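You operate a simulated robot arm through the tools that you are given. There is no shell and no other tool. Be economical: measure what you need, move in short steps, check, and stop when the job is done.

You are at the controls of a simulated robot arm. One attempt, no reset.

## Task
Put the carton on the wooden table away on the pallet. Count the tubes on the sample table, then put as many of the sleeves from the sample table on the top of the relay cart. Put one of the filter discs from the sample table on the steel tray. Open the upper drawer. Do these in any order.

Only the result counts: the job must be done as asked and must still hold three seconds after the hand-in. Knocking over, shifting, dropping, spilling or breaking anything else fails it.

## Robot
A 7-joint arm with a vacuum gripper on a trunk, on a base that drives. Base frame: it is fixed to the floor where the robot stands at the start and does not move with it; the origin is under the middle of the robot, x ahead of it, y to its left, z up. Lengths are in mm, angles in degrees, forces in N, time in s.
Its first joint turns from -166.0 to 166.0 degrees. Places, roughly: filter disc (7x9x3 cm) [700, 3100, 900]; pallet [-5900, 7400, 400]; sleeve (3x3x4 cm) [700, 3200, 900]; sleeve (4x4x4 cm) [900, 3300, 900]; steel tray (24x20x3 cm) [-1800, 5100, 800]; top of the relay cart [600, 6200, 800]; tube (4x3x9 cm) [600, 2500, 900]; upper drawer [-2400, 7000, 700]. Payload 1.06 kg.
Tool frame: the origin (TCP) lies in the middle of the cups' lips, and z points out of the cups. The gripper has 1 cup of 24 mm across, covering 24 by 24 mm (tool x, y); the bellows give 8 mm. With the vacuum on, a cup seals on a smooth face that it is pressed against (1 to 4 N); it does not hold porous or soft things. The pull reaches 23 N.
Orientation is that of the tool frame in the base frame, as a unit quaternion [w, x, y, z]. With the cups facing straight down, the tool's x points along the base's -x, its y along +y and its z along -z.

## Interface
- The arm moves only by the tool apply_moves. Its argument "motion" is a list of rows, each a list of 3 entries, a list of its own where there are three numbers: the vacuum: 1 switches it on, 0 off, then the shift along the tool's x, y, z in units of 30 mm (1.0 is 30 mm), then the turn, a rotation vector about the tool's x, y, z in units of 5 degrees (1.0 is 5 degrees). In form: [[suction, [tx, ty, tz], [rx, ry, rz]], ...]. A call has 1 to 12 rows; each row shifts and turns the commanded pose from where the row before left it, along the tool's axes as they then stand. A call with a number of a shift or a turn outside -1 to 1 is refused whole. Rows are played at 5 a second. More than 50 mm and 8.6 degrees between two rows, or a gripper value outside its range, and nothing of the call is played. A pose out of reach is approached as far as the arm can. The call stops where the force on the tool passes 40 N (or 10 N more than at its start, if that is more) or the arm is blocked; 0.2 s more then pass. The pull builds up within a second once a cup has sealed. Time passes only in rows, and 0.2 s behind the last, so rows that do not move give it time. It gives the time, the measured TCP pose, the force on the tool (base axes) and the pull of the vacuum at its end, in the units of the frame above (readings bear some noise), with the torque about the TCP (base axes, N m) and any sound that the robot's microphone picked up.
- Cameras (640 x 400 px; columns grow to the right, rows downward): "scene" is now at [176.4, 208.8, 1480.5]; the picture's right is [0.00, -1.00, 0.00], its down [-0.76, -0.00, -0.65] and it looks along [0.65, 0.00, -0.76] (base axes); focal length 286 px, centre (320, 200). "wrist" rides on the gripper at [78, 19, -96] in the tool frame; the picture's right is [-0.24, 0.97, 0.00], its down [-0.71, -0.17, -0.69] and it looks along [-0.67, -0.16, 0.73] (tool axes); focal length 243 px, centre (320, 200). There is no depth. A picture from a camera that has moved, and an enlarged one, comes with that camera's place and axes in the base frame and with its lens. The place of the scene camera against the robot may be out by one fixed shift of up to 18 mm in any direction.
- camera(camera): a new picture of that camera. The clock stands still meanwhile.
- base_move(legs): drives the robot by 1 to 6 legs, each [ahead, left, turn to the left] in mm, mm and degrees, along the robot's own axes; the way and the turn of a leg run together, so that a leg with both is an arc; at most 1500 mm and 180 degrees a leg. The arm and the cameras ride along, it lands a little off, and it stops where it bumps. It gives what a move gives.
- turn_head(pan, tilt): turns the head with the scene camera to pan (to the left, within 120 degrees either way) and tilt (down, from -29 to 69), counted from straight ahead of the robot. It gives what a move gives.
- enlarge(camera, box): a new picture of the part [left, top, right, bottom] of that camera's present view, enlarged. The clock stands still meanwhile.
- finish_job(): hands the job in; it is judged then, once.

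Go step by step. Nothing tells you exact positions but the pictures and the camera data: compare them with the known pose of the tool, close in by small moves and look again before you grip or let go. The budget is 165 turns and 128 pictures, counting those below and the enlarged ones. Unless the task says otherwise, let go and move clear before handing in.

The tools are called by a JSON object that holds its "name" and its "arguments". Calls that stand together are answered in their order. apply_moves: Moves the arm, as the interface text tells. Its arguments: {"type":"object","properties":{"motion":{"type":"array","items":{"type":"array"}}},"required":["motion"]} The other tools are called the same way: base_move (legs) drives the base; turn_head (pan, tilt) turns the head that bears the scene camera; camera (camera) takes a picture; enlarge (camera, box) takes an enlarged picture of a part of a camera's view; finish_job () hands the job in.

At the start:

```text
t: 0.0
eef_pos: [512.1, 293.0, 1112.1]
tcp_rot: [0.0, 0.0, 1.0, 0.0]
wrist_force: [0.9, -0.9, 0.3]
ft_torque: [0.02, 0.03, 0.0]
pull: 0.0
robot x, y, heading: [-3.0, 1.5, 0.1]
head pan, tilt: [0.3, 49.8]
```

scene: 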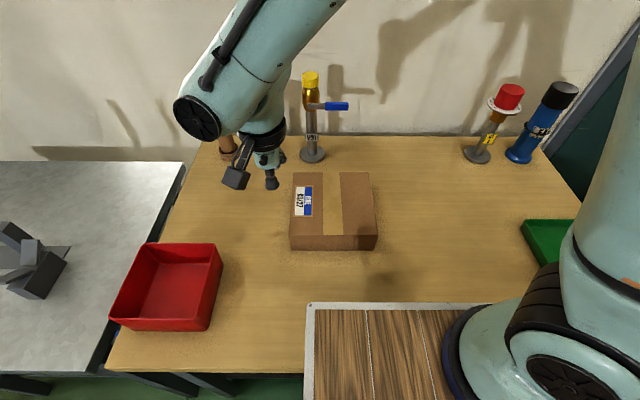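
wrist: 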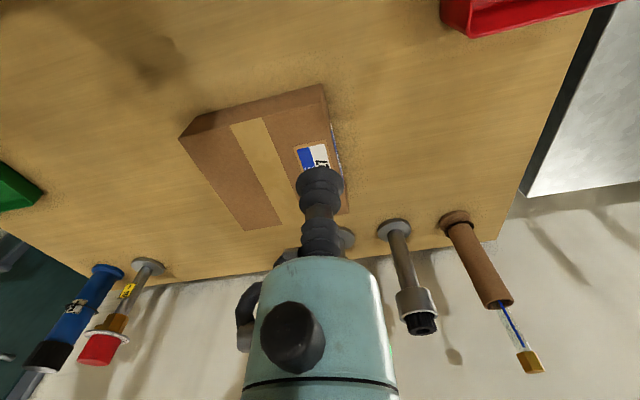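

The carton sits in front of the robot, with its top centred near (704, 174, 850). I'll look closer at its top face before gripping.

{"name": "enlarge", "arguments": {"camera": "scene", "box": [260, 140, 420, 260]}}

{"name": "apply_moves", "arguments": {"motion": [[0, [-1, -0.8, 0], [0, 0, 0]], [0, [-1, -0.8, 0], [0, 0, 0]], [0, [-1, -0.8, 0], [0, 0, 0]], [0, [-1, -0.8, 0.5], [0, 0, 0]], [0, [-1, -0.8, 1], [0, 0, 0]], [0, [0, 0, 1], [0, 0, 0]], [0, [0, 0, 1], [0, 0, 0]]]}}

```text
3.33 times, centred on (340, 200) of scene
camera zoom: at [176.4, 208.8, 1480.5], right [0.0, -1.0, 0.0], down [-0.76, 0.0, -0.65], along [0.65, 0.0, -0.76], focal length 952 px, centre (253, 200)
```

zoom: 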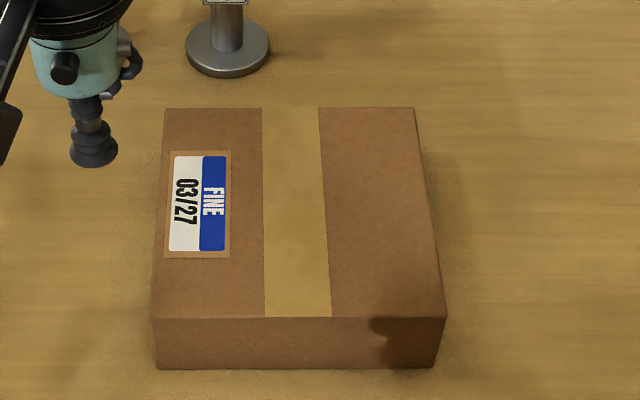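

```text
t: 1.6
eef_pos: [661.4, 175.5, 1007.7]
tcp_rot: [0.001, 0.0, 1.0, 0.0]
wrist_force: [-0.2, -0.3, -0.8]
ft_torque: [0.0, -0.03, 0.0]
pull: 0.1
robot x, y, heading: [1.1, -0.2, -0.1]
head pan, tilt: [0.3, 49.8]
```

{"name": "camera", "arguments": {"camera": "scene"}}

{"name": "camera", "arguments": {"camera": "wrist"}}

```text
124 pictures are left
camera scene: at [176.2, 208.6, 1480.5], right [0.0, -1.0, 0.0], down [-0.76, 0.0, -0.65], along [0.65, 0.0, -0.76], focal length 286 px, centre (320, 200)
```

scene: 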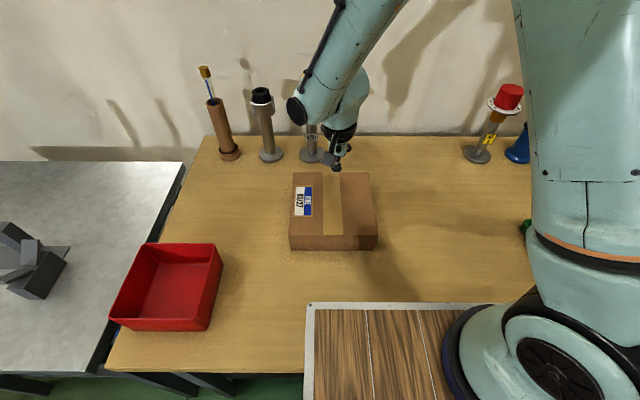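

```text
123 pictures are left
camera wrist: at [583.3, 192.7, 1103.6], right [0.23, 0.97, 0.0], down [0.71, -0.17, 0.69], along [0.67, -0.16, -0.73], focal length 243 px, centre (320, 200)
```

wrist: 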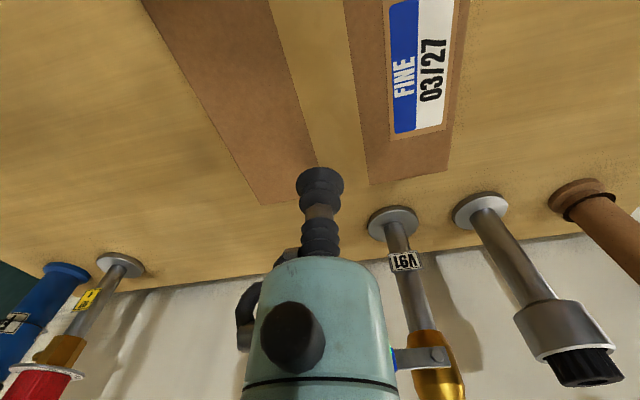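

Carton top estimated at z≈876, centre (680, 177). Before gripping I'll look around to see the route.

{"name": "turn_head", "arguments": {"pan": 75, "tilt": 15}}

{"name": "camera", "arguments": {"camera": "scene"}}

{"name": "turn_head", "arguments": {"pan": 120, "tilt": 15}}

{"name": "camera", "arguments": {"camera": "scene"}}

```text
t: 3.1
eef_pos: [662.2, 173.4, 1007.3]
tcp_rot: [0.0, 0.0, 1.0, 0.0]
wrist_force: [0.1, 0.2, -0.8]
ft_torque: [-0.01, 0.0, 0.03]
pull: 0.0
robot x, y, heading: [1.9, -6.1, 0.1]
head pan, tilt: [75.0, 15.0]
```

```text
122 pictures are left
camera scene: at [123.4, 298.6, 1533.8], right [0.97, -0.26, 0.0], down [-0.07, -0.25, -0.97], along [0.25, 0.93, -0.26], focal length 286 px, centre (320, 200)
```

scene: 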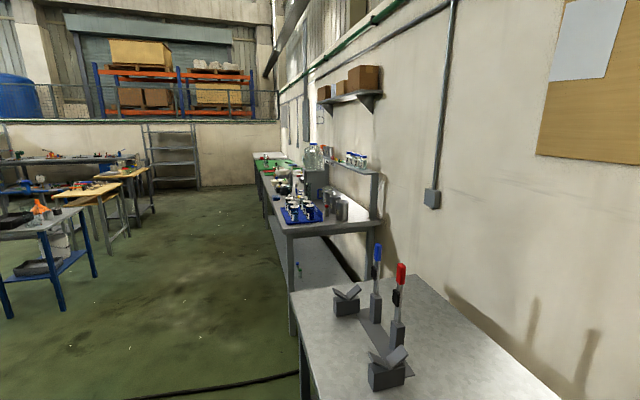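

```text
t: 4.2
eef_pos: [661.7, 174.1, 1008.2]
tcp_rot: [0.0, 0.0, 1.0, 0.0]
wrist_force: [-0.6, -0.3, -0.1]
ft_torque: [0.0, 0.04, -0.02]
pull: 0.0
robot x, y, heading: [-1.3, -0.6, 0.4]
head pan, tilt: [120.0, 15.0]
```

```text
121 pictures are left
camera scene: at [52.6, 289.4, 1533.9], right [0.87, 0.5, 0.0], down [0.13, -0.22, -0.97], along [-0.48, 0.84, -0.26], focal length 286 px, centre (320, 200)
```

scene: 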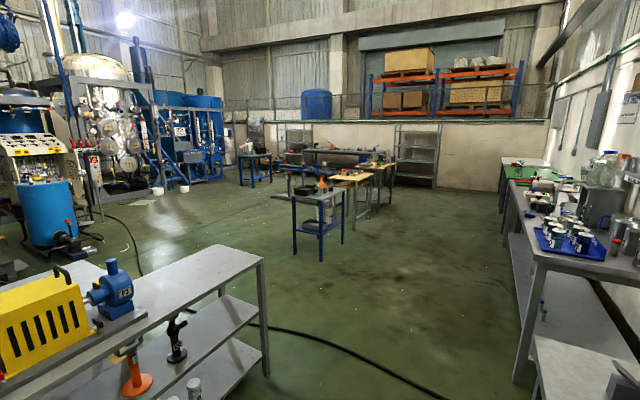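

The sample table is to the left along the wall, and free floor leads diagonally to the back left. Now I'll move over the carton's middle and descend with the vacuum on.

{"name": "turn_head", "arguments": {"pan": 0, "tilt": 50}}

{"name": "apply_moves", "arguments": {"motion": [[1, [-0.7, 0.1, 1], [0, 0, 0]], [1, [0, 0, 1], [0, 0, 0]], [1, [0, 0, 1], [0, 0, 0]], [1, [0, 0, 0.5], [0, 0, 0]], [1, [0, 0, 0], [0, 0, 0]]]}}

{"name": "camera", "arguments": {"camera": "scene"}}

{"name": "camera", "arguments": {"camera": "wrist"}}

```text
t: 6.2
eef_pos: [662.1, 174.3, 1008.1]
tcp_rot: [0.0, 0.001, 1.0, 0.001]
wrist_force: [0.1, 0.1, -0.5]
ft_torque: [-0.02, -0.01, 0.02]
pull: 0.1
robot x, y, heading: [0.6, -0.7, -0.1]
head pan, tilt: [0.0, 50.0]
```

```text
t: 7.4
eef_pos: [682.3, 176.9, 902.5]
tcp_rot: [0.0, 0.0, 1.0, 0.001]
wrist_force: [-0.1, 0.1, -0.9]
ft_torque: [0.0, 0.02, 0.03]
pull: 0.0
robot x, y, heading: [-0.0, 3.1, 0.3]
head pan, tilt: [0.0, 50.0]
```

```text
120 pictures are left
camera scene: at [176.2, 208.4, 1480.1], right [0.0, -1.0, 0.0], down [-0.77, 0.0, -0.64], along [0.64, 0.0, -0.77], focal length 286 px, centre (320, 200)
```

scene: 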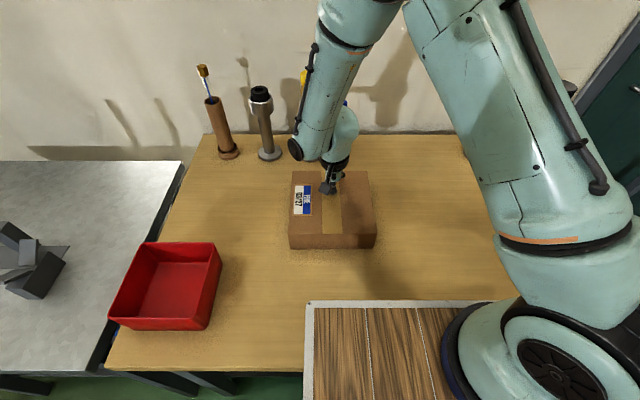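

```text
119 pictures are left
camera wrist: at [603.5, 195.7, 998.4], right [0.24, 0.97, 0.0], down [0.71, -0.17, 0.69], along [0.67, -0.16, -0.73], focal length 243 px, centre (320, 200)
```

wrist: 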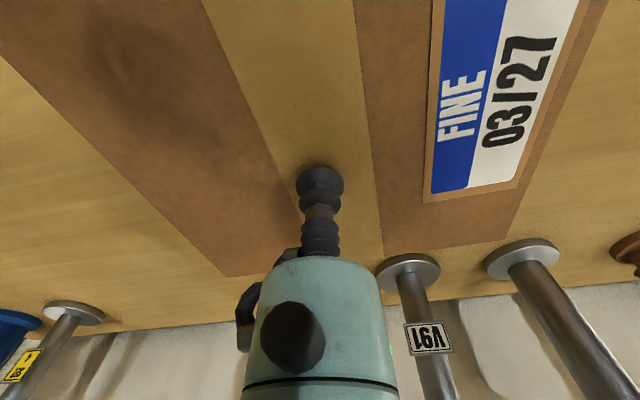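

{"name": "apply_moves", "arguments": {"motion": [[1, [0, 0.1, 0.2], [0, 0, 0]], [1, [0, 0, 0.15], [0, 0, 0]], [1, [0, 0, 0.1], [0, 0, 0]], [1, [0, 0, 0], [0, 0, 0]]]}}

```text
t: 8.4
eef_pos: [682.6, 179.4, 888.9]
tcp_rot: [0.001, 0.0, 1.0, 0.002]
wrist_force: [-4.0, -3.1, 14.5]
ft_torque: [0.04, -0.04, 0.23]
pull: 22.8
robot x, y, heading: [-1.0, -0.2, -0.3]
head pan, tilt: [0.0, 50.0]
```

Sealed with full pull. Lifting.

{"name": "apply_moves", "arguments": {"motion": [[1, [0, 0, -0.2], [0, 0, 0]], [1, [0, 0, -0.3], [0, 0, 0]], [1, [0, 0, -0.5], [0, 0, 0]], [1, [0, 0, -0.7], [0, 0, 0]], [1, [0, 0, -0.7], [0, 0, 0]], [1, [0, 0, -1], [0, 0, 0]], [1, [0, 0, -1], [0, 0, 0]], [1, [0, 0, 0], [0, 0, 0]]]}}

```text
t: 10.2
eef_pos: [683.5, 179.8, 1020.4]
tcp_rot: [0.0, 0.0, 1.0, -0.001]
wrist_force: [0.2, -1.0, -7.3]
ft_torque: [0.0, -0.15, 0.0]
pull: 23.5
robot x, y, heading: [-0.3, 1.2, -0.0]
head pan, tilt: [0.0, 50.0]
```

{"name": "apply_moves", "arguments": {"motion": [[1, [0, 0, -1], [0, 0, 0]], [1, [0.5, 0, -1], [0, 0, 0]], [1, [0.8, 0, -1], [0, 0, 0]], [1, [0.8, 0, -1], [0, 0, 0]], [1, [0.8, 0, -0.5], [0, 0, 0]], [1, [0.8, 0, 0], [0, 0, 0]], [1, [0.5, 0, 0], [0, 0, 0]], [1, [0, 0, 0], [0, 0, 0]]]}}

{"name": "camera", "arguments": {"camera": "scene"}}

{"name": "turn_head", "arguments": {"pan": -70, "tilt": 35}}

{"name": "camera", "arguments": {"camera": "scene"}}

```text
t: 12.0
eef_pos: [557.5, 179.7, 1153.7]
tcp_rot: [0.001, -0.001, 1.0, 0.0]
wrist_force: [0.5, 0.3, -7.0]
ft_torque: [-0.01, -0.15, -0.02]
pull: 23.2
robot x, y, heading: [1.5, 0.0, -0.1]
head pan, tilt: [0.0, 50.0]
```

```text
118 pictures are left
camera scene: at [176.4, 208.5, 1480.1], right [0.0, -1.0, 0.0], down [-0.77, 0.0, -0.64], along [0.64, 0.0, -0.77], focal length 286 px, centre (320, 200)
```

scene: 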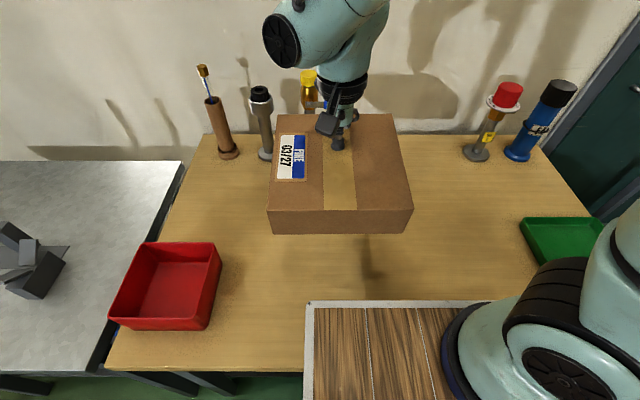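

```text
t: 13.4
eef_pos: [557.7, 180.1, 1154.1]
tcp_rot: [0.0, 0.0, 1.0, 0.0]
wrist_force: [0.2, -0.4, -7.1]
ft_torque: [-0.02, -0.15, 0.03]
pull: 23.4
robot x, y, heading: [0.9, 2.7, -0.0]
head pan, tilt: [-70.0, 35.0]
```

```text
117 pictures are left
camera scene: at [129.5, 125.7, 1501.9], right [-0.94, -0.34, 0.0], down [-0.2, 0.54, -0.82], along [0.28, -0.77, -0.57], focal length 286 px, centre (320, 200)
```

scene: 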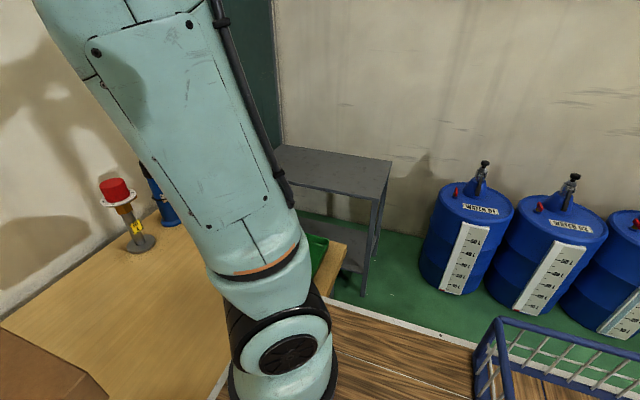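

{"name": "turn_head", "arguments": {"pan": -118, "tilt": 50}}

{"name": "camera", "arguments": {"camera": "scene"}}

{"name": "turn_head", "arguments": {"pan": 100, "tilt": 55}}

{"name": "camera", "arguments": {"camera": "scene"}}

```text
t: 14.6
eef_pos: [557.9, 180.5, 1153.0]
tcp_rot: [0.0, 0.0, 1.0, -0.001]
wrist_force: [0.1, -0.1, -6.4]
ft_torque: [0.03, -0.18, 0.03]
pull: 22.9
robot x, y, heading: [-0.0, -1.3, -0.1]
head pan, tilt: [-118.0, 50.0]
```

```text
116 pictures are left
camera scene: at [63.2, 140.4, 1480.2], right [-0.88, 0.47, 0.0], down [0.36, 0.68, -0.64], along [-0.3, -0.57, -0.77], focal length 286 px, centre (320, 200)
```

scene: 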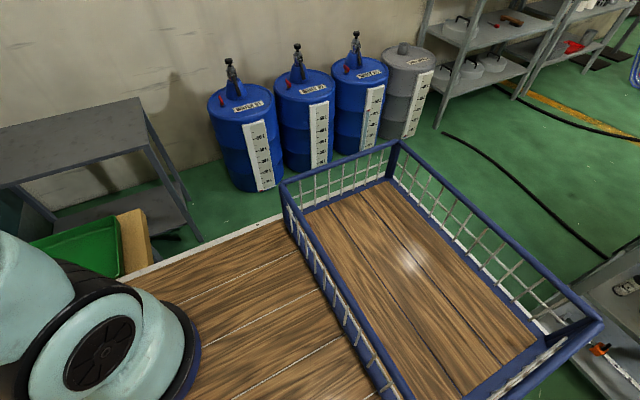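

```text
t: 17.7
eef_pos: [556.4, 179.4, 1153.2]
tcp_rot: [-0.001, 0.0, 1.0, 0.0]
wrist_force: [0.0, 0.7, -6.6]
ft_torque: [0.02, -0.15, 0.03]
pull: 22.9
robot x, y, heading: [-1.9, 0.3, 0.1]
head pan, tilt: [100.0, 55.0]
```

```text
115 pictures are left
camera scene: at [86.8, 279.5, 1473.6], right [0.98, 0.17, 0.0], down [0.14, -0.81, -0.57], along [-0.1, 0.56, -0.82], focal length 286 px, centre (320, 200)
```

scene: 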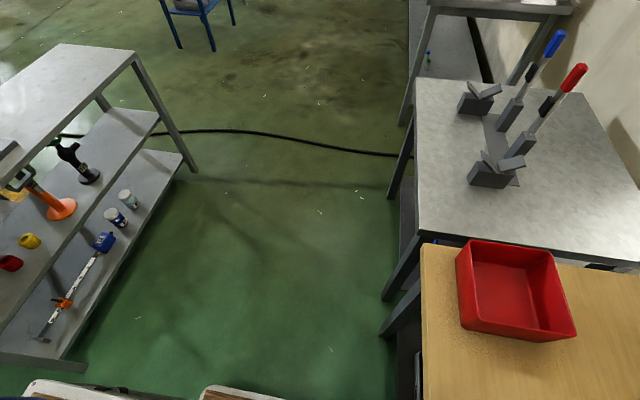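

I'm holding the carton (about 7 N). The aisle runs between the benches from x≈-930 to 280, so I'll back off, turn left and drive up it.

{"name": "base_move", "arguments": {"legs": [[-325, 0, 0], [0, 0, 90], [1000, 0, 0]]}}

{"name": "turn_head", "arguments": {"pan": 10, "tilt": 12}}

{"name": "camera", "arguments": {"camera": "scene"}}

{"name": "turn_head", "arguments": {"pan": 60, "tilt": 12}}

{"name": "camera", "arguments": {"camera": "scene"}}

```text
t: 28.5
eef_pos: [-464.2, 1566.6, 1153.9]
tcp_rot: [0.0, -0.695, 0.719, 0.0]
wrist_force: [-0.5, -0.2, -7.9]
ft_torque: [0.15, -0.03, 0.0]
pull: 22.5
robot x, y, heading: [-304.7, 1002.0, 88.0]
head pan, tilt: [100.0, 55.0]
```

```text
t: 30.1
eef_pos: [-463.3, 1566.0, 1153.8]
tcp_rot: [0.0, -0.694, 0.72, 0.0]
wrist_force: [-0.1, 0.4, -7.4]
ft_torque: [0.12, -0.03, 0.0]
pull: 23.5
robot x, y, heading: [-307.0, 1004.2, 87.9]
head pan, tilt: [10.0, 12.0]
```

```text
114 pictures are left
camera scene: at [-523.7, 1201.7, 1538.7], right [0.99, 0.14, 0.0], down [0.03, -0.21, -0.98], along [-0.14, 0.97, -0.21], focal length 286 px, centre (320, 200)
```

scene: 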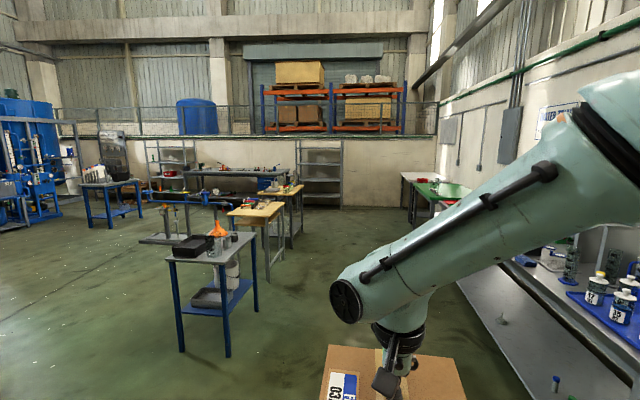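

```text
t: 31.3
eef_pos: [-463.4, 1567.2, 1153.9]
tcp_rot: [0.0, -0.695, 0.719, -0.001]
wrist_force: [0.2, -0.5, -7.2]
ft_torque: [0.16, 0.01, -0.04]
pull: 23.0
robot x, y, heading: [-301.6, 1004.9, 88.1]
head pan, tilt: [60.0, 12.0]
```

```text
113 pictures are left
camera scene: at [-589.7, 1158.9, 1538.7], right [0.53, 0.85, 0.0], down [0.18, -0.11, -0.98], along [-0.83, 0.52, -0.21], focal length 286 px, centre (320, 200)
```

scene: 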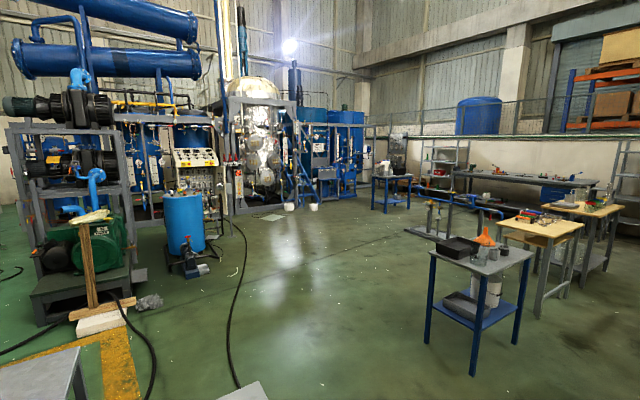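

The open floor leads diagonally between the blue table and the machinery. I'll drive there in legs and look again.

{"name": "base_move", "arguments": {"legs": [[900, 0, 0], [0, 0, 77], [1200, 0, 0], [1200, 0, 0], [0, 0, -35], [1400, 0, 0]]}}

{"name": "turn_head", "arguments": {"pan": 0, "tilt": 12}}

{"name": "camera", "arguments": {"camera": "scene"}}

```text
t: 58.8
eef_pos: [-3980.7, 3847.1, 1152.6]
tcp_rot: [0.0, 0.904, -0.427, 0.0]
wrist_force: [0.4, -1.3, -6.3]
ft_torque: [0.11, 0.1, 0.02]
pull: 22.5
robot x, y, heading: [-3490.6, 3532.8, 129.2]
head pan, tilt: [60.0, 12.0]
```

```text
t: 60.1
eef_pos: [-3980.6, 3845.9, 1154.0]
tcp_rot: [0.0, 0.904, -0.428, 0.0]
wrist_force: [0.4, 0.4, -7.5]
ft_torque: [0.11, 0.09, -0.01]
pull: 23.2
robot x, y, heading: [-3490.0, 3530.7, 129.4]
head pan, tilt: [0.0, 12.0]
```

```text
112 pictures are left
camera scene: at [-3773.5, 3544.9, 1538.7], right [0.77, 0.64, 0.0], down [0.13, -0.16, -0.98], along [-0.62, 0.76, -0.21], focal length 286 px, centre (320, 200)
```

scene: 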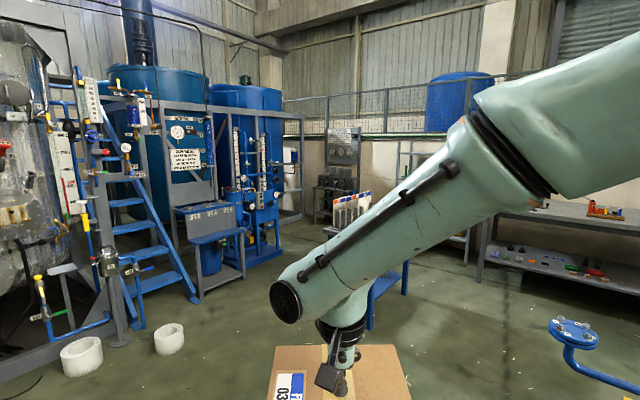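

{"name": "base_move", "arguments": {"legs": [[500, 500, 0], [0, 0, -25]]}}

{"name": "turn_head", "arguments": {"pan": 25, "tilt": 15}}

{"name": "camera", "arguments": {"camera": "scene"}}

```text
t: 65.3
eef_pos: [-4509.7, 4100.3, 1154.7]
tcp_rot: [0.0, 0.791, -0.612, 0.0]
wrist_force: [-1.2, -0.9, -7.0]
ft_torque: [0.14, 0.02, 0.01]
pull: 23.0
robot x, y, heading: [-4197.1, 3603.4, 104.8]
head pan, tilt: [0.0, 12.0]
```

```text
t: 66.2
eef_pos: [-4508.7, 4101.1, 1154.1]
tcp_rot: [0.0, 0.791, -0.612, 0.0]
wrist_force: [0.3, -0.3, -7.1]
ft_torque: [0.13, -0.02, -0.01]
pull: 22.9
robot x, y, heading: [-4195.8, 3603.4, 104.6]
head pan, tilt: [25.0, 15.0]
```

```text
111 pictures are left
camera scene: at [-4483.7, 3721.3, 1533.9], right [0.77, 0.64, 0.0], down [0.16, -0.2, -0.97], along [-0.61, 0.74, -0.26], focal length 286 px, centre (320, 200)
```

scene: 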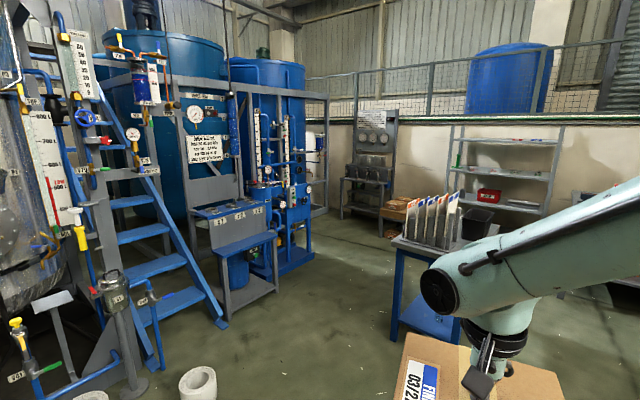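

{"name": "enlarge", "arguments": {"camera": "scene", "box": [320, 120, 520, 260]}}

```text
2.86 times, centred on (420, 190) of scene
camera zoom: at [-4483.7, 3721.3, 1533.9], right [0.77, 0.64, 0.0], down [0.16, -0.2, -0.97], along [-0.61, 0.74, -0.26], focal length 816 px, centre (34, 229)
```

zoom: 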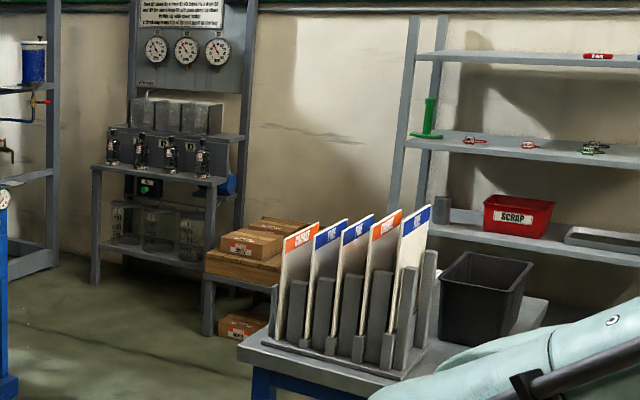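

The pallet seems to be the wooden slab with cartons beyond the blue folder cart. I'll go round the cart's left side.

{"name": "base_move", "arguments": {"legs": [[878, 600, 0], [710, 537, 0], [0, 0, -14.7]]}}

{"name": "turn_head", "arguments": {"pan": 0, "tilt": 25}}

{"name": "camera", "arguments": {"camera": "scene"}}

```text
t: 76.8
eef_pos: [-5906.7, 5390.2, 1153.5]
tcp_rot: [0.0, 0.718, -0.696, 0.001]
wrist_force: [-0.5, -0.2, -7.7]
ft_torque: [0.16, -0.01, 0.0]
pull: 22.6
robot x, y, heading: [-5710.3, 4838.1, 92.2]
head pan, tilt: [25.0, 15.0]
```

```text
t: 77.7
eef_pos: [-5907.0, 5392.1, 1153.7]
tcp_rot: [0.0, 0.719, -0.695, 0.001]
wrist_force: [-0.2, -0.1, -7.3]
ft_torque: [0.16, -0.04, 0.02]
pull: 23.4
robot x, y, heading: [-5708.8, 4839.0, 91.8]
head pan, tilt: [0.0, 25.0]
```

```text
109 pictures are left
camera scene: at [-5926.3, 5023.9, 1517.6], right [1.0, 0.03, 0.0], down [0.01, -0.42, -0.91], along [-0.03, 0.91, -0.42], focal length 286 px, centre (320, 200)
```

scene: 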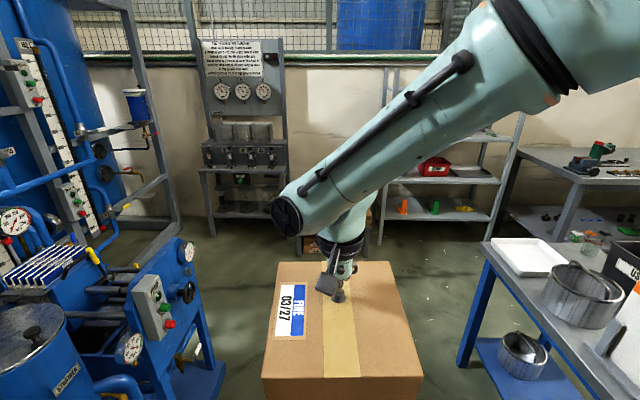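

{"name": "base_move", "arguments": {"legs": [[1150, 0, 0]]}}

{"name": "turn_head", "arguments": {"pan": 0, "tilt": 40}}

{"name": "camera", "arguments": {"camera": "scene"}}

{"name": "camera", "arguments": {"camera": "wrist"}}

```text
t: 83.5
eef_pos: [-5923.2, 6524.0, 1153.9]
tcp_rot: [0.0, 0.712, -0.702, 0.001]
wrist_force: [0.9, -0.9, -7.0]
ft_torque: [0.16, 0.02, 0.01]
pull: 23.2
robot x, y, heading: [-5737.0, 5968.1, 90.4]
head pan, tilt: [0.0, 25.0]
```

```text
t: 84.2
eef_pos: [-5922.4, 6524.0, 1154.1]
tcp_rot: [0.0, 0.712, -0.702, 0.0]
wrist_force: [-0.6, 0.5, -7.2]
ft_torque: [0.14, -0.02, -0.03]
pull: 22.1
robot x, y, heading: [-5731.3, 5968.3, 91.0]
head pan, tilt: [0.0, 40.0]
```

```text
108 pictures are left
camera scene: at [-5948.8, 6149.6, 1494.4], right [1.0, 0.01, 0.0], down [0.01, -0.64, -0.77], along [-0.01, 0.77, -0.64], focal length 286 px, centre (320, 200)
```

scene: 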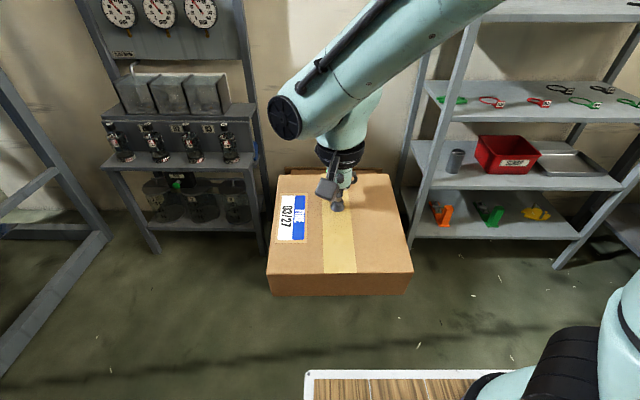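

```text
107 pictures are left
camera wrist: at [-5941.0, 6444.8, 1249.9], right [-0.98, 0.22, 0.0], down [0.16, 0.71, 0.68], along [0.15, 0.67, -0.73], focal length 243 px, centre (320, 200)
```

wrist: 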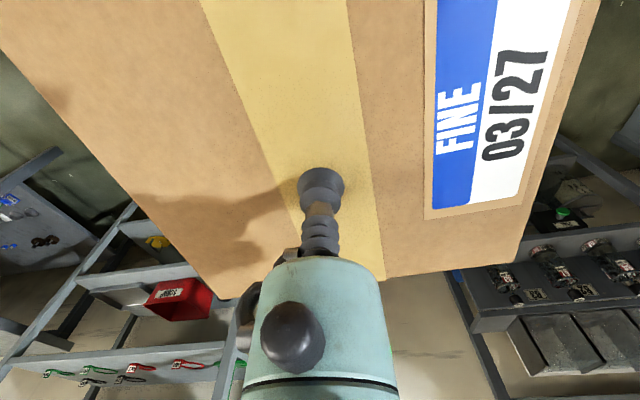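

{"name": "apply_moves", "arguments": {"motion": [[1, [0, -1, 0], [0, 0, 0]], [1, [0, -1, 0], [0, 0, 0]], [1, [0, -1, 0], [0, 0, 0]], [1, [0, -1, 0], [0, 0, 0]], [1, [0, -1, 0], [0, 0, 0]], [1, [0, -1, 0], [0, 0, 0]], [1, [0, -1, 0], [0, 0, 0]], [1, [0, -1, 0], [0, 0, 0]], [1, [0, -1, 0], [0, 0, 0]], [1, [0, -1, 0], [0, 0, 0]], [1, [0, 0, 0], [0, 0, 0]]]}}

{"name": "camera", "arguments": {"camera": "scene"}}

```text
t: 86.6
eef_pos: [-5624.1, 6528.1, 1154.2]
tcp_rot: [0.0, 0.712, -0.702, 0.001]
wrist_force: [-0.7, 0.3, -6.5]
ft_torque: [0.13, -0.04, -0.01]
pull: 23.0
robot x, y, heading: [-5731.3, 5968.5, 91.1]
head pan, tilt: [0.0, 40.0]
```

```text
106 pictures are left
camera scene: at [-5948.7, 6149.5, 1494.3], right [1.0, 0.01, 0.0], down [0.01, -0.64, -0.77], along [-0.01, 0.77, -0.64], focal length 286 px, centre (320, 200)
```

scene: 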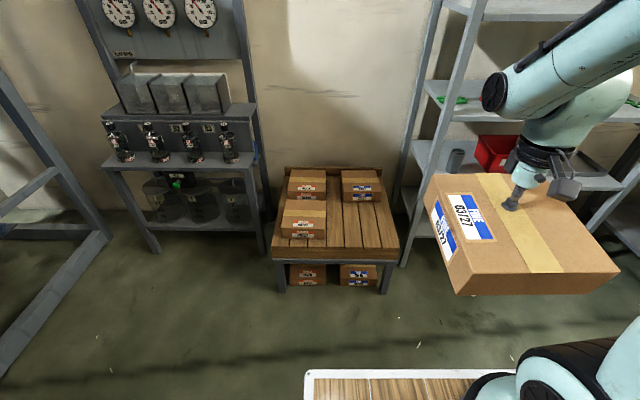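

The pallet is clear: orange COARSE cartons on the left, a blue FINE one back right, and a free front-right spot around (-5738, 7247). I'll bring the arm to centre and drive closer.

{"name": "apply_moves", "arguments": {"motion": [[1, [0, 1, 0], [0, 0, 0]], [1, [0, 1, 0], [0, 0, 0]], [1, [0, 1, 0], [0, 0, 0]], [1, [0, 0.7, 0], [0, 0, 0]], [1, [0, 0, 0], [0, 0, 0]]]}}

{"name": "base_move", "arguments": {"legs": [[560, 0, -0.9]]}}

{"name": "turn_head", "arguments": {"pan": 0, "tilt": 55}}

{"name": "camera", "arguments": {"camera": "scene"}}

```text
t: 87.8
eef_pos: [-5734.4, 6524.9, 1154.7]
tcp_rot: [0.0, 0.712, -0.702, 0.0]
wrist_force: [0.0, 0.7, -7.2]
ft_torque: [0.16, 0.0, 0.02]
pull: 22.9
robot x, y, heading: [-5735.1, 5970.2, 90.9]
head pan, tilt: [0.0, 40.0]
```

```text
t: 91.0
eef_pos: [-5740.3, 7085.6, 1154.9]
tcp_rot: [0.0, 0.711, -0.703, 0.001]
wrist_force: [-0.2, 1.2, -7.3]
ft_torque: [0.13, 0.01, -0.01]
pull: 23.0
robot x, y, heading: [-5743.1, 6530.1, 90.6]
head pan, tilt: [0.0, 40.0]
```

```text
t: 91.8
eef_pos: [-5738.7, 7085.1, 1153.9]
tcp_rot: [-0.001, 0.711, -0.703, -0.001]
wrist_force: [0.5, -0.3, -7.5]
ft_torque: [0.15, -0.03, 0.0]
pull: 23.0
robot x, y, heading: [-5739.1, 6529.1, 90.6]
head pan, tilt: [0.0, 55.0]
```

```text
105 pictures are left
camera scene: at [-5955.4, 6698.5, 1473.7], right [1.0, 0.01, 0.0], down [0.01, -0.82, -0.57], along [-0.01, 0.57, -0.82], focal length 286 px, centre (320, 200)
```

scene: 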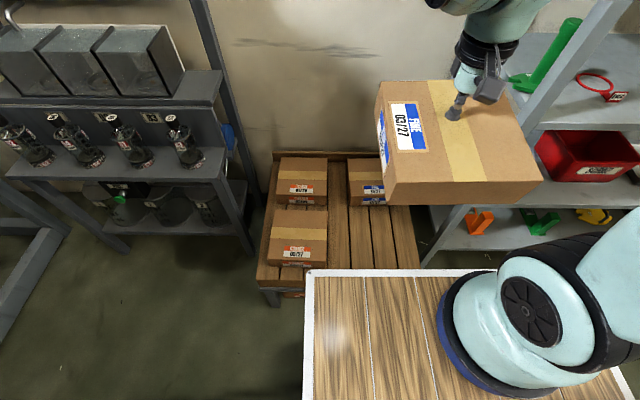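

{"name": "apply_moves", "arguments": {"motion": [[1, [-0.8, 0, 0], [0, 0, 0]], [1, [-0.9, 0, 0], [0, 0, 0]], [1, [-0.9, 0, 0.5], [0, 0, 0]], [1, [-0.9, 0, 1], [0, 0, 0]], [1, [-0.9, 0, 1], [0, 0, 0]], [1, [-0.9, 0, 1], [0, 0, 0]], [1, [-0.1, 0, 1], [0, 0, 0]], [1, [0, 0, 1], [0, 0, 0]], [1, [0, 0, 1], [0, 0, 0]], [1, [0, 0, 1], [0, 0, 0]], [1, [0, 0, 1], [0, 0, 0]], [1, [0, 0, 0], [0, 0, 0]]]}}

{"name": "camera", "arguments": {"camera": "scene"}}

```text
t: 94.4
eef_pos: [-5743.0, 7248.1, 898.7]
tcp_rot: [0.0, 0.711, -0.703, 0.0]
wrist_force: [-0.5, 0.3, -7.2]
ft_torque: [0.13, -0.06, -0.01]
pull: 23.2
robot x, y, heading: [-5742.4, 6530.9, 90.8]
head pan, tilt: [0.0, 55.0]
```

```text
104 pictures are left
camera scene: at [-5955.4, 6698.5, 1473.6], right [1.0, 0.01, 0.0], down [0.01, -0.82, -0.57], along [-0.01, 0.57, -0.82], focal length 286 px, centre (320, 200)
```

scene: 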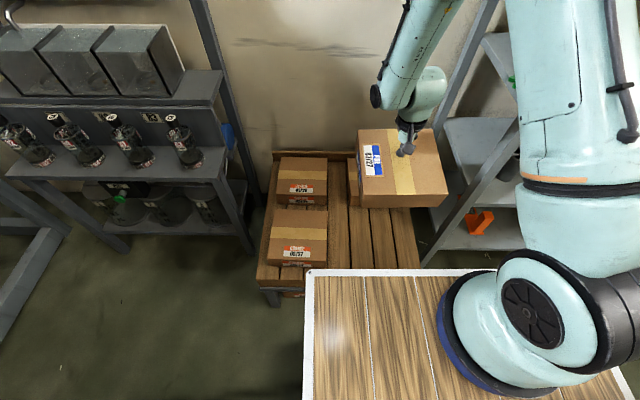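

{"name": "apply_moves", "arguments": {"motion": [[1, [0, 0, 1], [0, 0, 0]], [1, [0, 0, 1], [0, 0, 0]], [1, [0, 0, 1], [0, 0, 0]], [1, [0, 0, 1], [0, 0, 0]], [1, [0, 0, 1], [0, 0, 0]], [1, [0, 0, 1], [0, 0, 0]], [1, [0, 0, 1], [0, 0, 0]], [1, [0, 0, 1], [0, 0, 0]], [1, [0, 0, 1], [0, 0, 0]], [1, [0, 0, 0], [0, 0, 0]]]}}

{"name": "camera", "arguments": {"camera": "scene"}}

{"name": "camera", "arguments": {"camera": "wrist"}}

```text
t: 96.6
eef_pos: [-5743.6, 7247.8, 628.1]
tcp_rot: [0.0, 0.711, -0.703, 0.0]
wrist_force: [-0.4, 1.2, -7.1]
ft_torque: [0.17, 0.0, 0.02]
pull: 23.0
robot x, y, heading: [-5739.5, 6530.7, 90.7]
head pan, tilt: [0.0, 55.0]
```

```text
103 pictures are left
camera scene: at [-5955.4, 6698.5, 1473.6], right [1.0, 0.01, 0.0], down [0.01, -0.82, -0.57], along [-0.01, 0.57, -0.82], focal length 286 px, centre (320, 200)
```

scene: 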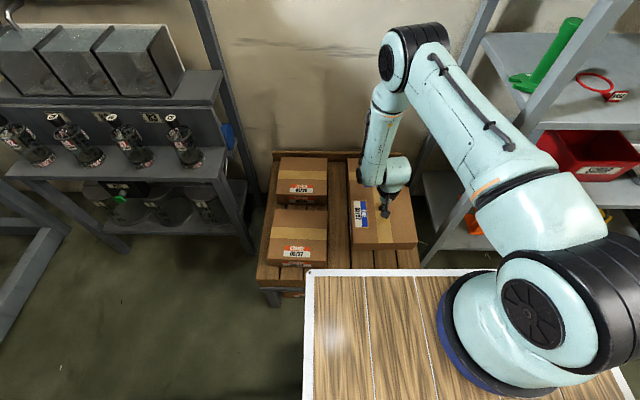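

```text
102 pictures are left
camera wrist: at [-5761.9, 7169.2, 725.4], right [-0.97, 0.22, 0.0], down [0.16, 0.71, 0.68], along [0.15, 0.67, -0.73], focal length 243 px, centre (320, 200)
```

wrist: 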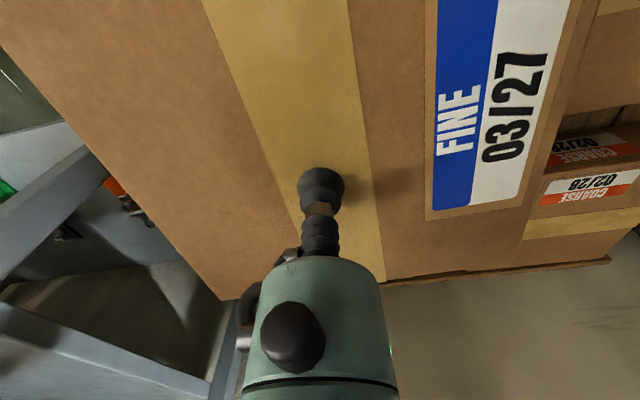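

{"name": "apply_moves", "arguments": {"motion": [[1, [0, 0, 1], [0, 0, 0]], [1, [0, 0, 1], [0, 0, 0]], [1, [0, 0, 0.8], [0, 0, 0]], [1, [0, 0, 0], [0, 0, 0]]]}}

{"name": "camera", "arguments": {"camera": "scene"}}

```text
t: 97.6
eef_pos: [-5743.9, 7246.7, 545.0]
tcp_rot: [-0.001, 0.712, -0.702, 0.0]
wrist_force: [-0.2, 0.3, -6.1]
ft_torque: [0.11, -0.02, 0.0]
pull: 23.1
robot x, y, heading: [-5744.2, 6535.3, 90.7]
head pan, tilt: [0.0, 55.0]
```

```text
101 pictures are left
camera scene: at [-5955.4, 6698.5, 1473.6], right [1.0, 0.01, 0.0], down [0.01, -0.82, -0.57], along [-0.01, 0.57, -0.82], focal length 286 px, centre (320, 200)
```

scene: 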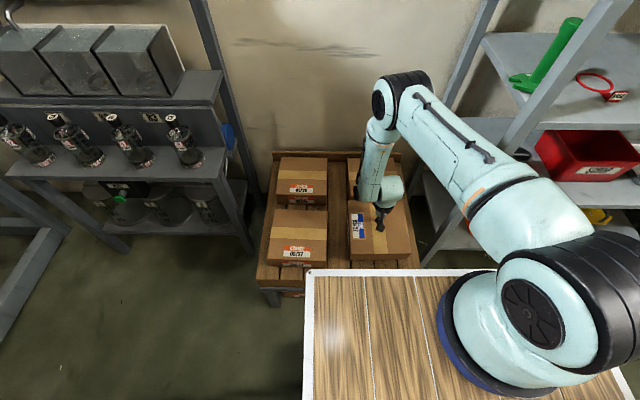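

{"name": "apply_moves", "arguments": {"motion": [[1, [0, 0, 0.5], [0, 0, 0]], [1, [0, 0, 0.4], [0, 0, 0]], [1, [0, 0, 0.3], [0, 0, 0]], [1, [0, 0, 0], [0, 0, 0]]]}}

```text
t: 98.6
eef_pos: [-5744.4, 7248.1, 510.0]
tcp_rot: [0.0, 0.711, -0.703, 0.0]
wrist_force: [0.9, 0.7, -4.8]
ft_torque: [-0.01, 0.05, 0.02]
pull: 23.2
robot x, y, heading: [-5744.1, 6533.1, 90.7]
head pan, tilt: [0.0, 55.0]
```

{"name": "apply_moves", "arguments": {"motion": [[1, [0, 0, 0.1], [0, 0, 0]], [1, [0, 0, 0.07], [0, 0, 0]], [1, [0, 0, 0], [0, 0, 0]]]}}

{"name": "camera", "arguments": {"camera": "wrist"}}

```text
t: 99.4
eef_pos: [-5742.7, 7247.9, 505.2]
tcp_rot: [0.0, 0.711, -0.703, 0.0]
wrist_force: [-0.8, 0.8, -4.2]
ft_torque: [-0.12, 0.03, -0.03]
pull: 23.0
robot x, y, heading: [-5740.8, 6531.3, 90.7]
head pan, tilt: [0.0, 55.0]
```

```text
100 pictures are left
camera wrist: at [-5760.7, 7169.5, 601.0], right [-0.97, 0.22, 0.0], down [0.16, 0.71, 0.68], along [0.15, 0.67, -0.73], focal length 243 px, centre (320, 200)
```

wrist: 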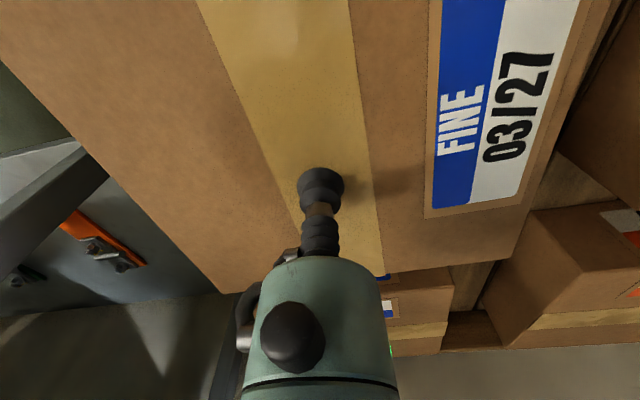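

{"name": "apply_moves", "arguments": {"motion": [[1, [0, 0, 0.1], [0, 0, 0]], [1, [0, 0, 0.1], [0, 0, 0]], [1, [0, 0, 0], [0, 0, 0]]]}}

```text
t: 100.2
eef_pos: [-5742.1, 7247.3, 497.7]
tcp_rot: [0.0, 0.711, -0.703, 0.0]
wrist_force: [-0.3, 0.8, -4.4]
ft_torque: [-0.14, 0.02, -0.01]
pull: 23.4
robot x, y, heading: [-5744.8, 6532.9, 90.8]
head pan, tilt: [0.0, 55.0]
```

{"name": "apply_moves", "arguments": {"motion": [[1, [0, 0, 0.1], [0, 0, 0]], [1, [0, 0, 0.1], [0, 0, 0]], [1, [0, 0, 0], [0, 0, 0]]]}}

{"name": "camera", "arguments": {"camera": "scene"}}

```text
t: 101.0
eef_pos: [-5740.4, 7247.1, 491.4]
tcp_rot: [0.0, 0.711, -0.703, 0.0]
wrist_force: [1.4, -1.9, 9.0]
ft_torque: [-0.07, 0.04, 0.0]
pull: 22.7
robot x, y, heading: [-5746.1, 6530.1, 90.7]
head pan, tilt: [0.0, 55.0]
```

```text
99 pictures are left
camera scene: at [-5955.3, 6697.9, 1473.7], right [1.0, 0.01, 0.0], down [0.01, -0.82, -0.57], along [-0.01, 0.57, -0.82], focal length 286 px, centre (320, 200)
```

scene: 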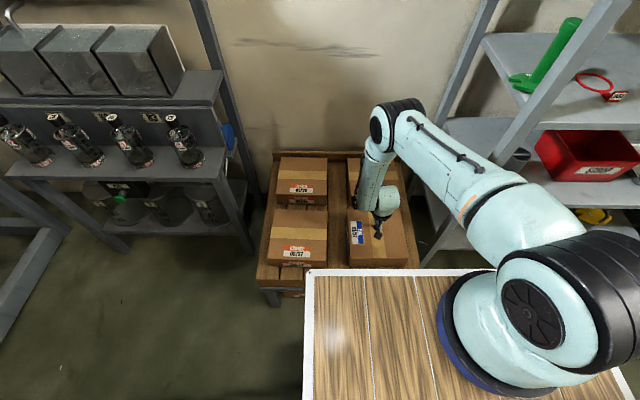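

Seated flat on the pallet. Releasing and rising.

{"name": "apply_moves", "arguments": {"motion": [[0, [0, 0, -0.1], [0, 0, 0]], [0, [0, 0, 0], [0, 0, 0]], [0, [0, 0, 0], [0, 0, 0]], [0, [0, 0, 0], [0, 0, 0]], [0, [0, 0, 0], [0, 0, 0]], [0, [0, 0, -0.3], [0, 0, 0]], [0, [0, 0, -0.5], [0, 0, 0]], [0, [0, 0, -1], [0, 0, 0]], [0, [0, 0, -1], [0, 0, 0]]]}}

{"name": "apply_moves", "arguments": {"motion": [[0, [0, 0, -1], [0, 0, 0]], [0, [0, 0, -1], [0, 0, 0]], [0, [0, 0, -1], [0, 0, 0]], [0, [0, 0, -1], [0, 0, 0]], [0, [0, 0, -1], [0, 0, 0]], [0, [0, 0, -1], [0, 0, 0]], [0, [0, 0, -1], [0, 0, 0]], [0, [0, 0, -1], [0, 0, 0]], [0, [0, 0, -1], [0, 0, 0]], [0, [0, 0, -1], [0, 0, 0]], [0, [0, 0, -1], [0, 0, 0]], [0, [0, 0, -1], [0, 0, 0]]]}}

{"name": "camera", "arguments": {"camera": "scene"}}

{"name": "camera", "arguments": {"camera": "wrist"}}

```text
t: 103.0
eef_pos: [-5741.1, 7247.3, 578.4]
tcp_rot: [0.0, 0.711, -0.703, 0.0]
wrist_force: [0.1, -0.6, -0.5]
ft_torque: [-0.01, -0.01, 0.02]
pull: 0.1
robot x, y, heading: [-5743.8, 6530.7, 90.4]
head pan, tilt: [0.0, 55.0]
```

```text
t: 105.6
eef_pos: [-5740.9, 7247.8, 940.0]
tcp_rot: [-0.001, 0.711, -0.703, 0.0]
wrist_force: [-0.7, 0.6, 0.2]
ft_torque: [0.01, 0.01, 0.0]
pull: 0.0
robot x, y, heading: [-5741.2, 6527.9, 90.6]
head pan, tilt: [0.0, 55.0]
```

```text
98 pictures are left
camera scene: at [-5955.4, 6698.6, 1473.6], right [1.0, 0.01, 0.0], down [0.01, -0.82, -0.57], along [-0.01, 0.57, -0.82], focal length 286 px, centre (320, 200)
```

scene: 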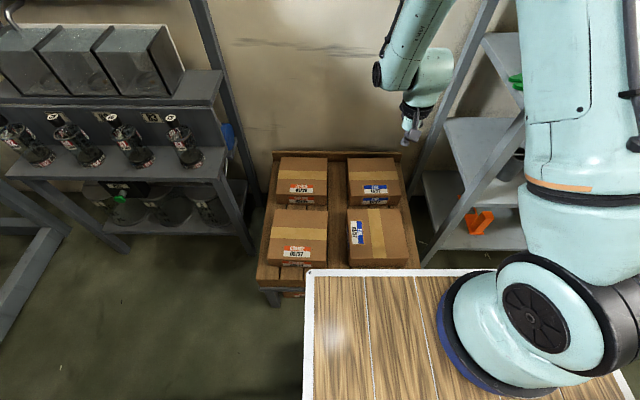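

```text
97 pictures are left
camera wrist: at [-5759.9, 7169.3, 1035.1], right [-0.97, 0.22, 0.0], down [0.16, 0.71, 0.68], along [0.15, 0.67, -0.73], focal length 243 px, centre (320, 200)
```

wrist: 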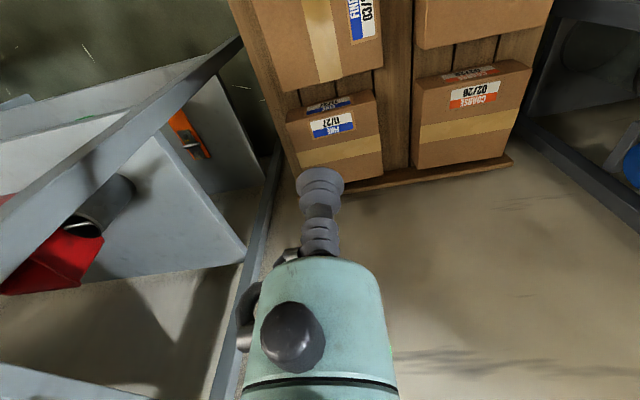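

The carton is in place. Next is the drawer, so I'll retract the arm and look to the right for the route east.

{"name": "apply_moves", "arguments": {"motion": [[0, [0.8, 0, -1], [0, 0, 0]], [0, [0.8, 0, -1], [0, 0, 0]], [0, [0.8, 0, -1], [0, 0, 0]], [0, [0.8, 0, -1], [0, 0, 0]], [0, [0.8, 0, -1], [0, 0, 0]], [0, [0.8, 0, -1], [0, 0, 0]], [0, [0.6, 0, -1], [0, 0, 0]]]}}

{"name": "base_move", "arguments": {"legs": [[-150, 0, 0]]}}

{"name": "turn_head", "arguments": {"pan": -80, "tilt": 15}}

{"name": "camera", "arguments": {"camera": "scene"}}

```text
t: 107.2
eef_pos: [-5741.4, 7085.8, 1149.3]
tcp_rot: [0.0, 0.711, -0.703, 0.001]
wrist_force: [-0.6, 0.4, 0.0]
ft_torque: [-0.02, 0.0, 0.0]
pull: 0.0
robot x, y, heading: [-5741.9, 6529.6, 90.9]
head pan, tilt: [0.0, 55.0]
```

```text
t: 108.6
eef_pos: [-5739.5, 6934.0, 1150.0]
tcp_rot: [0.0, 0.711, -0.703, 0.0]
wrist_force: [-0.6, 0.4, 0.4]
ft_torque: [0.02, 0.02, -0.02]
pull: 0.0
robot x, y, heading: [-5739.3, 6377.4, 90.8]
head pan, tilt: [0.0, 55.0]
```

```text
t: 110.1
eef_pos: [-5739.4, 6934.1, 1151.9]
tcp_rot: [0.0, 0.711, -0.703, -0.001]
wrist_force: [1.1, 0.0, 0.1]
ft_torque: [0.01, 0.01, -0.01]
pull: 0.1
robot x, y, heading: [-5739.4, 6375.6, 90.8]
head pan, tilt: [-80.0, 15.0]
```

```text
96 pictures are left
camera scene: at [-5861.0, 6492.1, 1533.9], right [0.19, -0.98, 0.0], down [-0.25, -0.05, -0.97], along [0.95, 0.18, -0.26], focal length 286 px, centre (320, 200)
```

scene: 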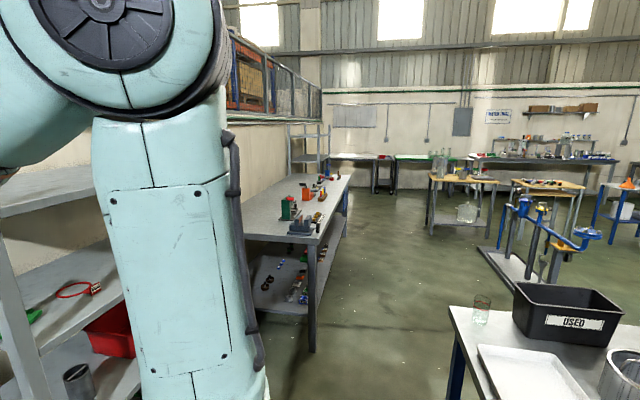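

The gap between cart and bench is tight, so I'll return the way I came and go round the cart's south and east sides.

{"name": "base_move", "arguments": {"legs": [[-1420, 0, 0], [-637, -710, 0], [140, -752, 0], [1430, 0, 0]]}}

{"name": "turn_head", "arguments": {"pan": -40, "tilt": 20}}

{"name": "camera", "arguments": {"camera": "scene"}}

```text
t: 132.3
eef_pos: [-4248.3, 6426.8, 1151.0]
tcp_rot: [0.0, -0.703, 0.711, -0.001]
wrist_force: [-0.4, -0.2, -0.1]
ft_torque: [0.02, 0.02, -0.02]
pull: 0.1
robot x, y, heading: [-4264.4, 5870.5, 89.3]
head pan, tilt: [-80.0, 15.0]
```

```text
t: 133.4
eef_pos: [-4249.8, 6426.6, 1150.6]
tcp_rot: [0.0, -0.703, 0.712, 0.0]
wrist_force: [-0.2, 0.3, -0.4]
ft_torque: [0.02, -0.01, 0.0]
pull: 0.0
robot x, y, heading: [-4263.4, 5873.0, 89.2]
head pan, tilt: [-40.0, 20.0]
```

```text
95 pictures are left
camera scene: at [-4411.5, 6043.1, 1525.7], right [0.76, -0.65, 0.0], down [-0.22, -0.26, -0.94], along [0.61, 0.71, -0.34], focal length 286 px, centre (320, 200)
```

scene: 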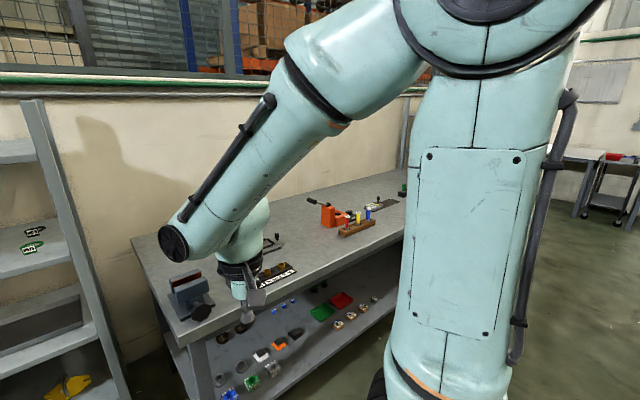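

{"name": "base_move", "arguments": {"legs": [[0, -1300, 0]]}}

{"name": "turn_head", "arguments": {"pan": -60, "tilt": 22}}

{"name": "camera", "arguments": {"camera": "scene"}}

{"name": "turn_head", "arguments": {"pan": 0, "tilt": 35}}

{"name": "camera", "arguments": {"camera": "scene"}}

```text
t: 139.9
eef_pos: [-2957.9, 6424.0, 1149.8]
tcp_rot: [0.0, 0.709, -0.705, 0.0]
wrist_force: [0.7, -0.6, 0.0]
ft_torque: [0.01, -0.02, 0.01]
pull: 0.1
robot x, y, heading: [-2958.9, 5872.6, 90.5]
head pan, tilt: [-40.0, 20.0]
```

```text
t: 140.8
eef_pos: [-2958.3, 6424.1, 1149.4]
tcp_rot: [0.0, 0.709, -0.705, 0.0]
wrist_force: [0.7, 0.1, -0.6]
ft_torque: [0.02, 0.01, -0.01]
pull: 0.1
robot x, y, heading: [-2960.4, 5870.1, 90.4]
head pan, tilt: [-60.0, 22.0]
```

```text
94 pictures are left
camera scene: at [-3093.8, 6013.5, 1522.5], right [0.51, -0.86, 0.0], down [-0.32, -0.19, -0.93], along [0.8, 0.47, -0.37], focal length 286 px, centre (320, 200)
```

scene: 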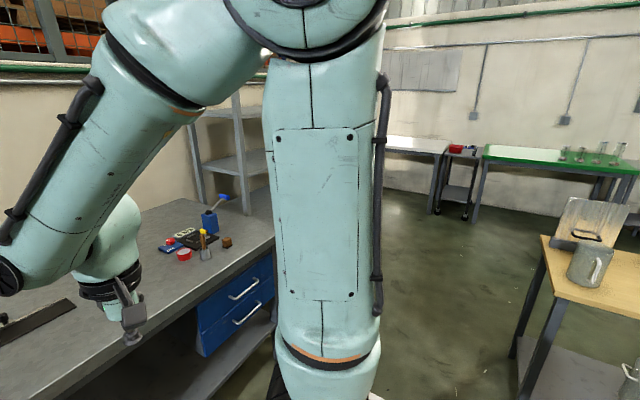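

```text
t: 142.1
eef_pos: [-2957.2, 6424.5, 1149.7]
tcp_rot: [0.0, 0.709, -0.705, 0.0]
wrist_force: [0.0, 0.7, 0.1]
ft_torque: [0.01, 0.02, 0.02]
pull: 0.1
robot x, y, heading: [-2960.4, 5868.4, 90.3]
head pan, tilt: [0.0, 35.0]
```

```text
93 pictures are left
camera scene: at [-3174.4, 6054.5, 1501.9], right [1.0, 0.01, 0.0], down [0.0, -0.57, -0.82], along [-0.01, 0.82, -0.57], focal length 286 px, centre (320, 200)
```

scene: 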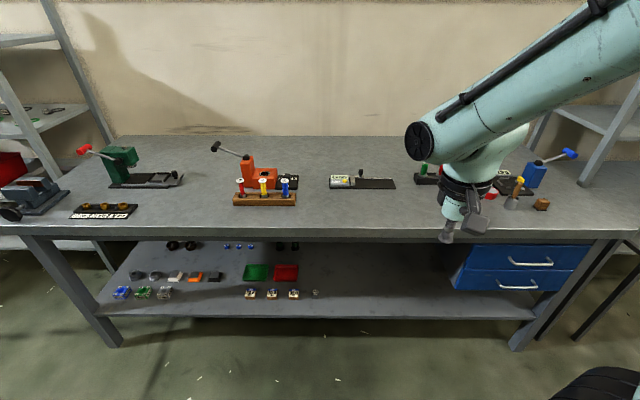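

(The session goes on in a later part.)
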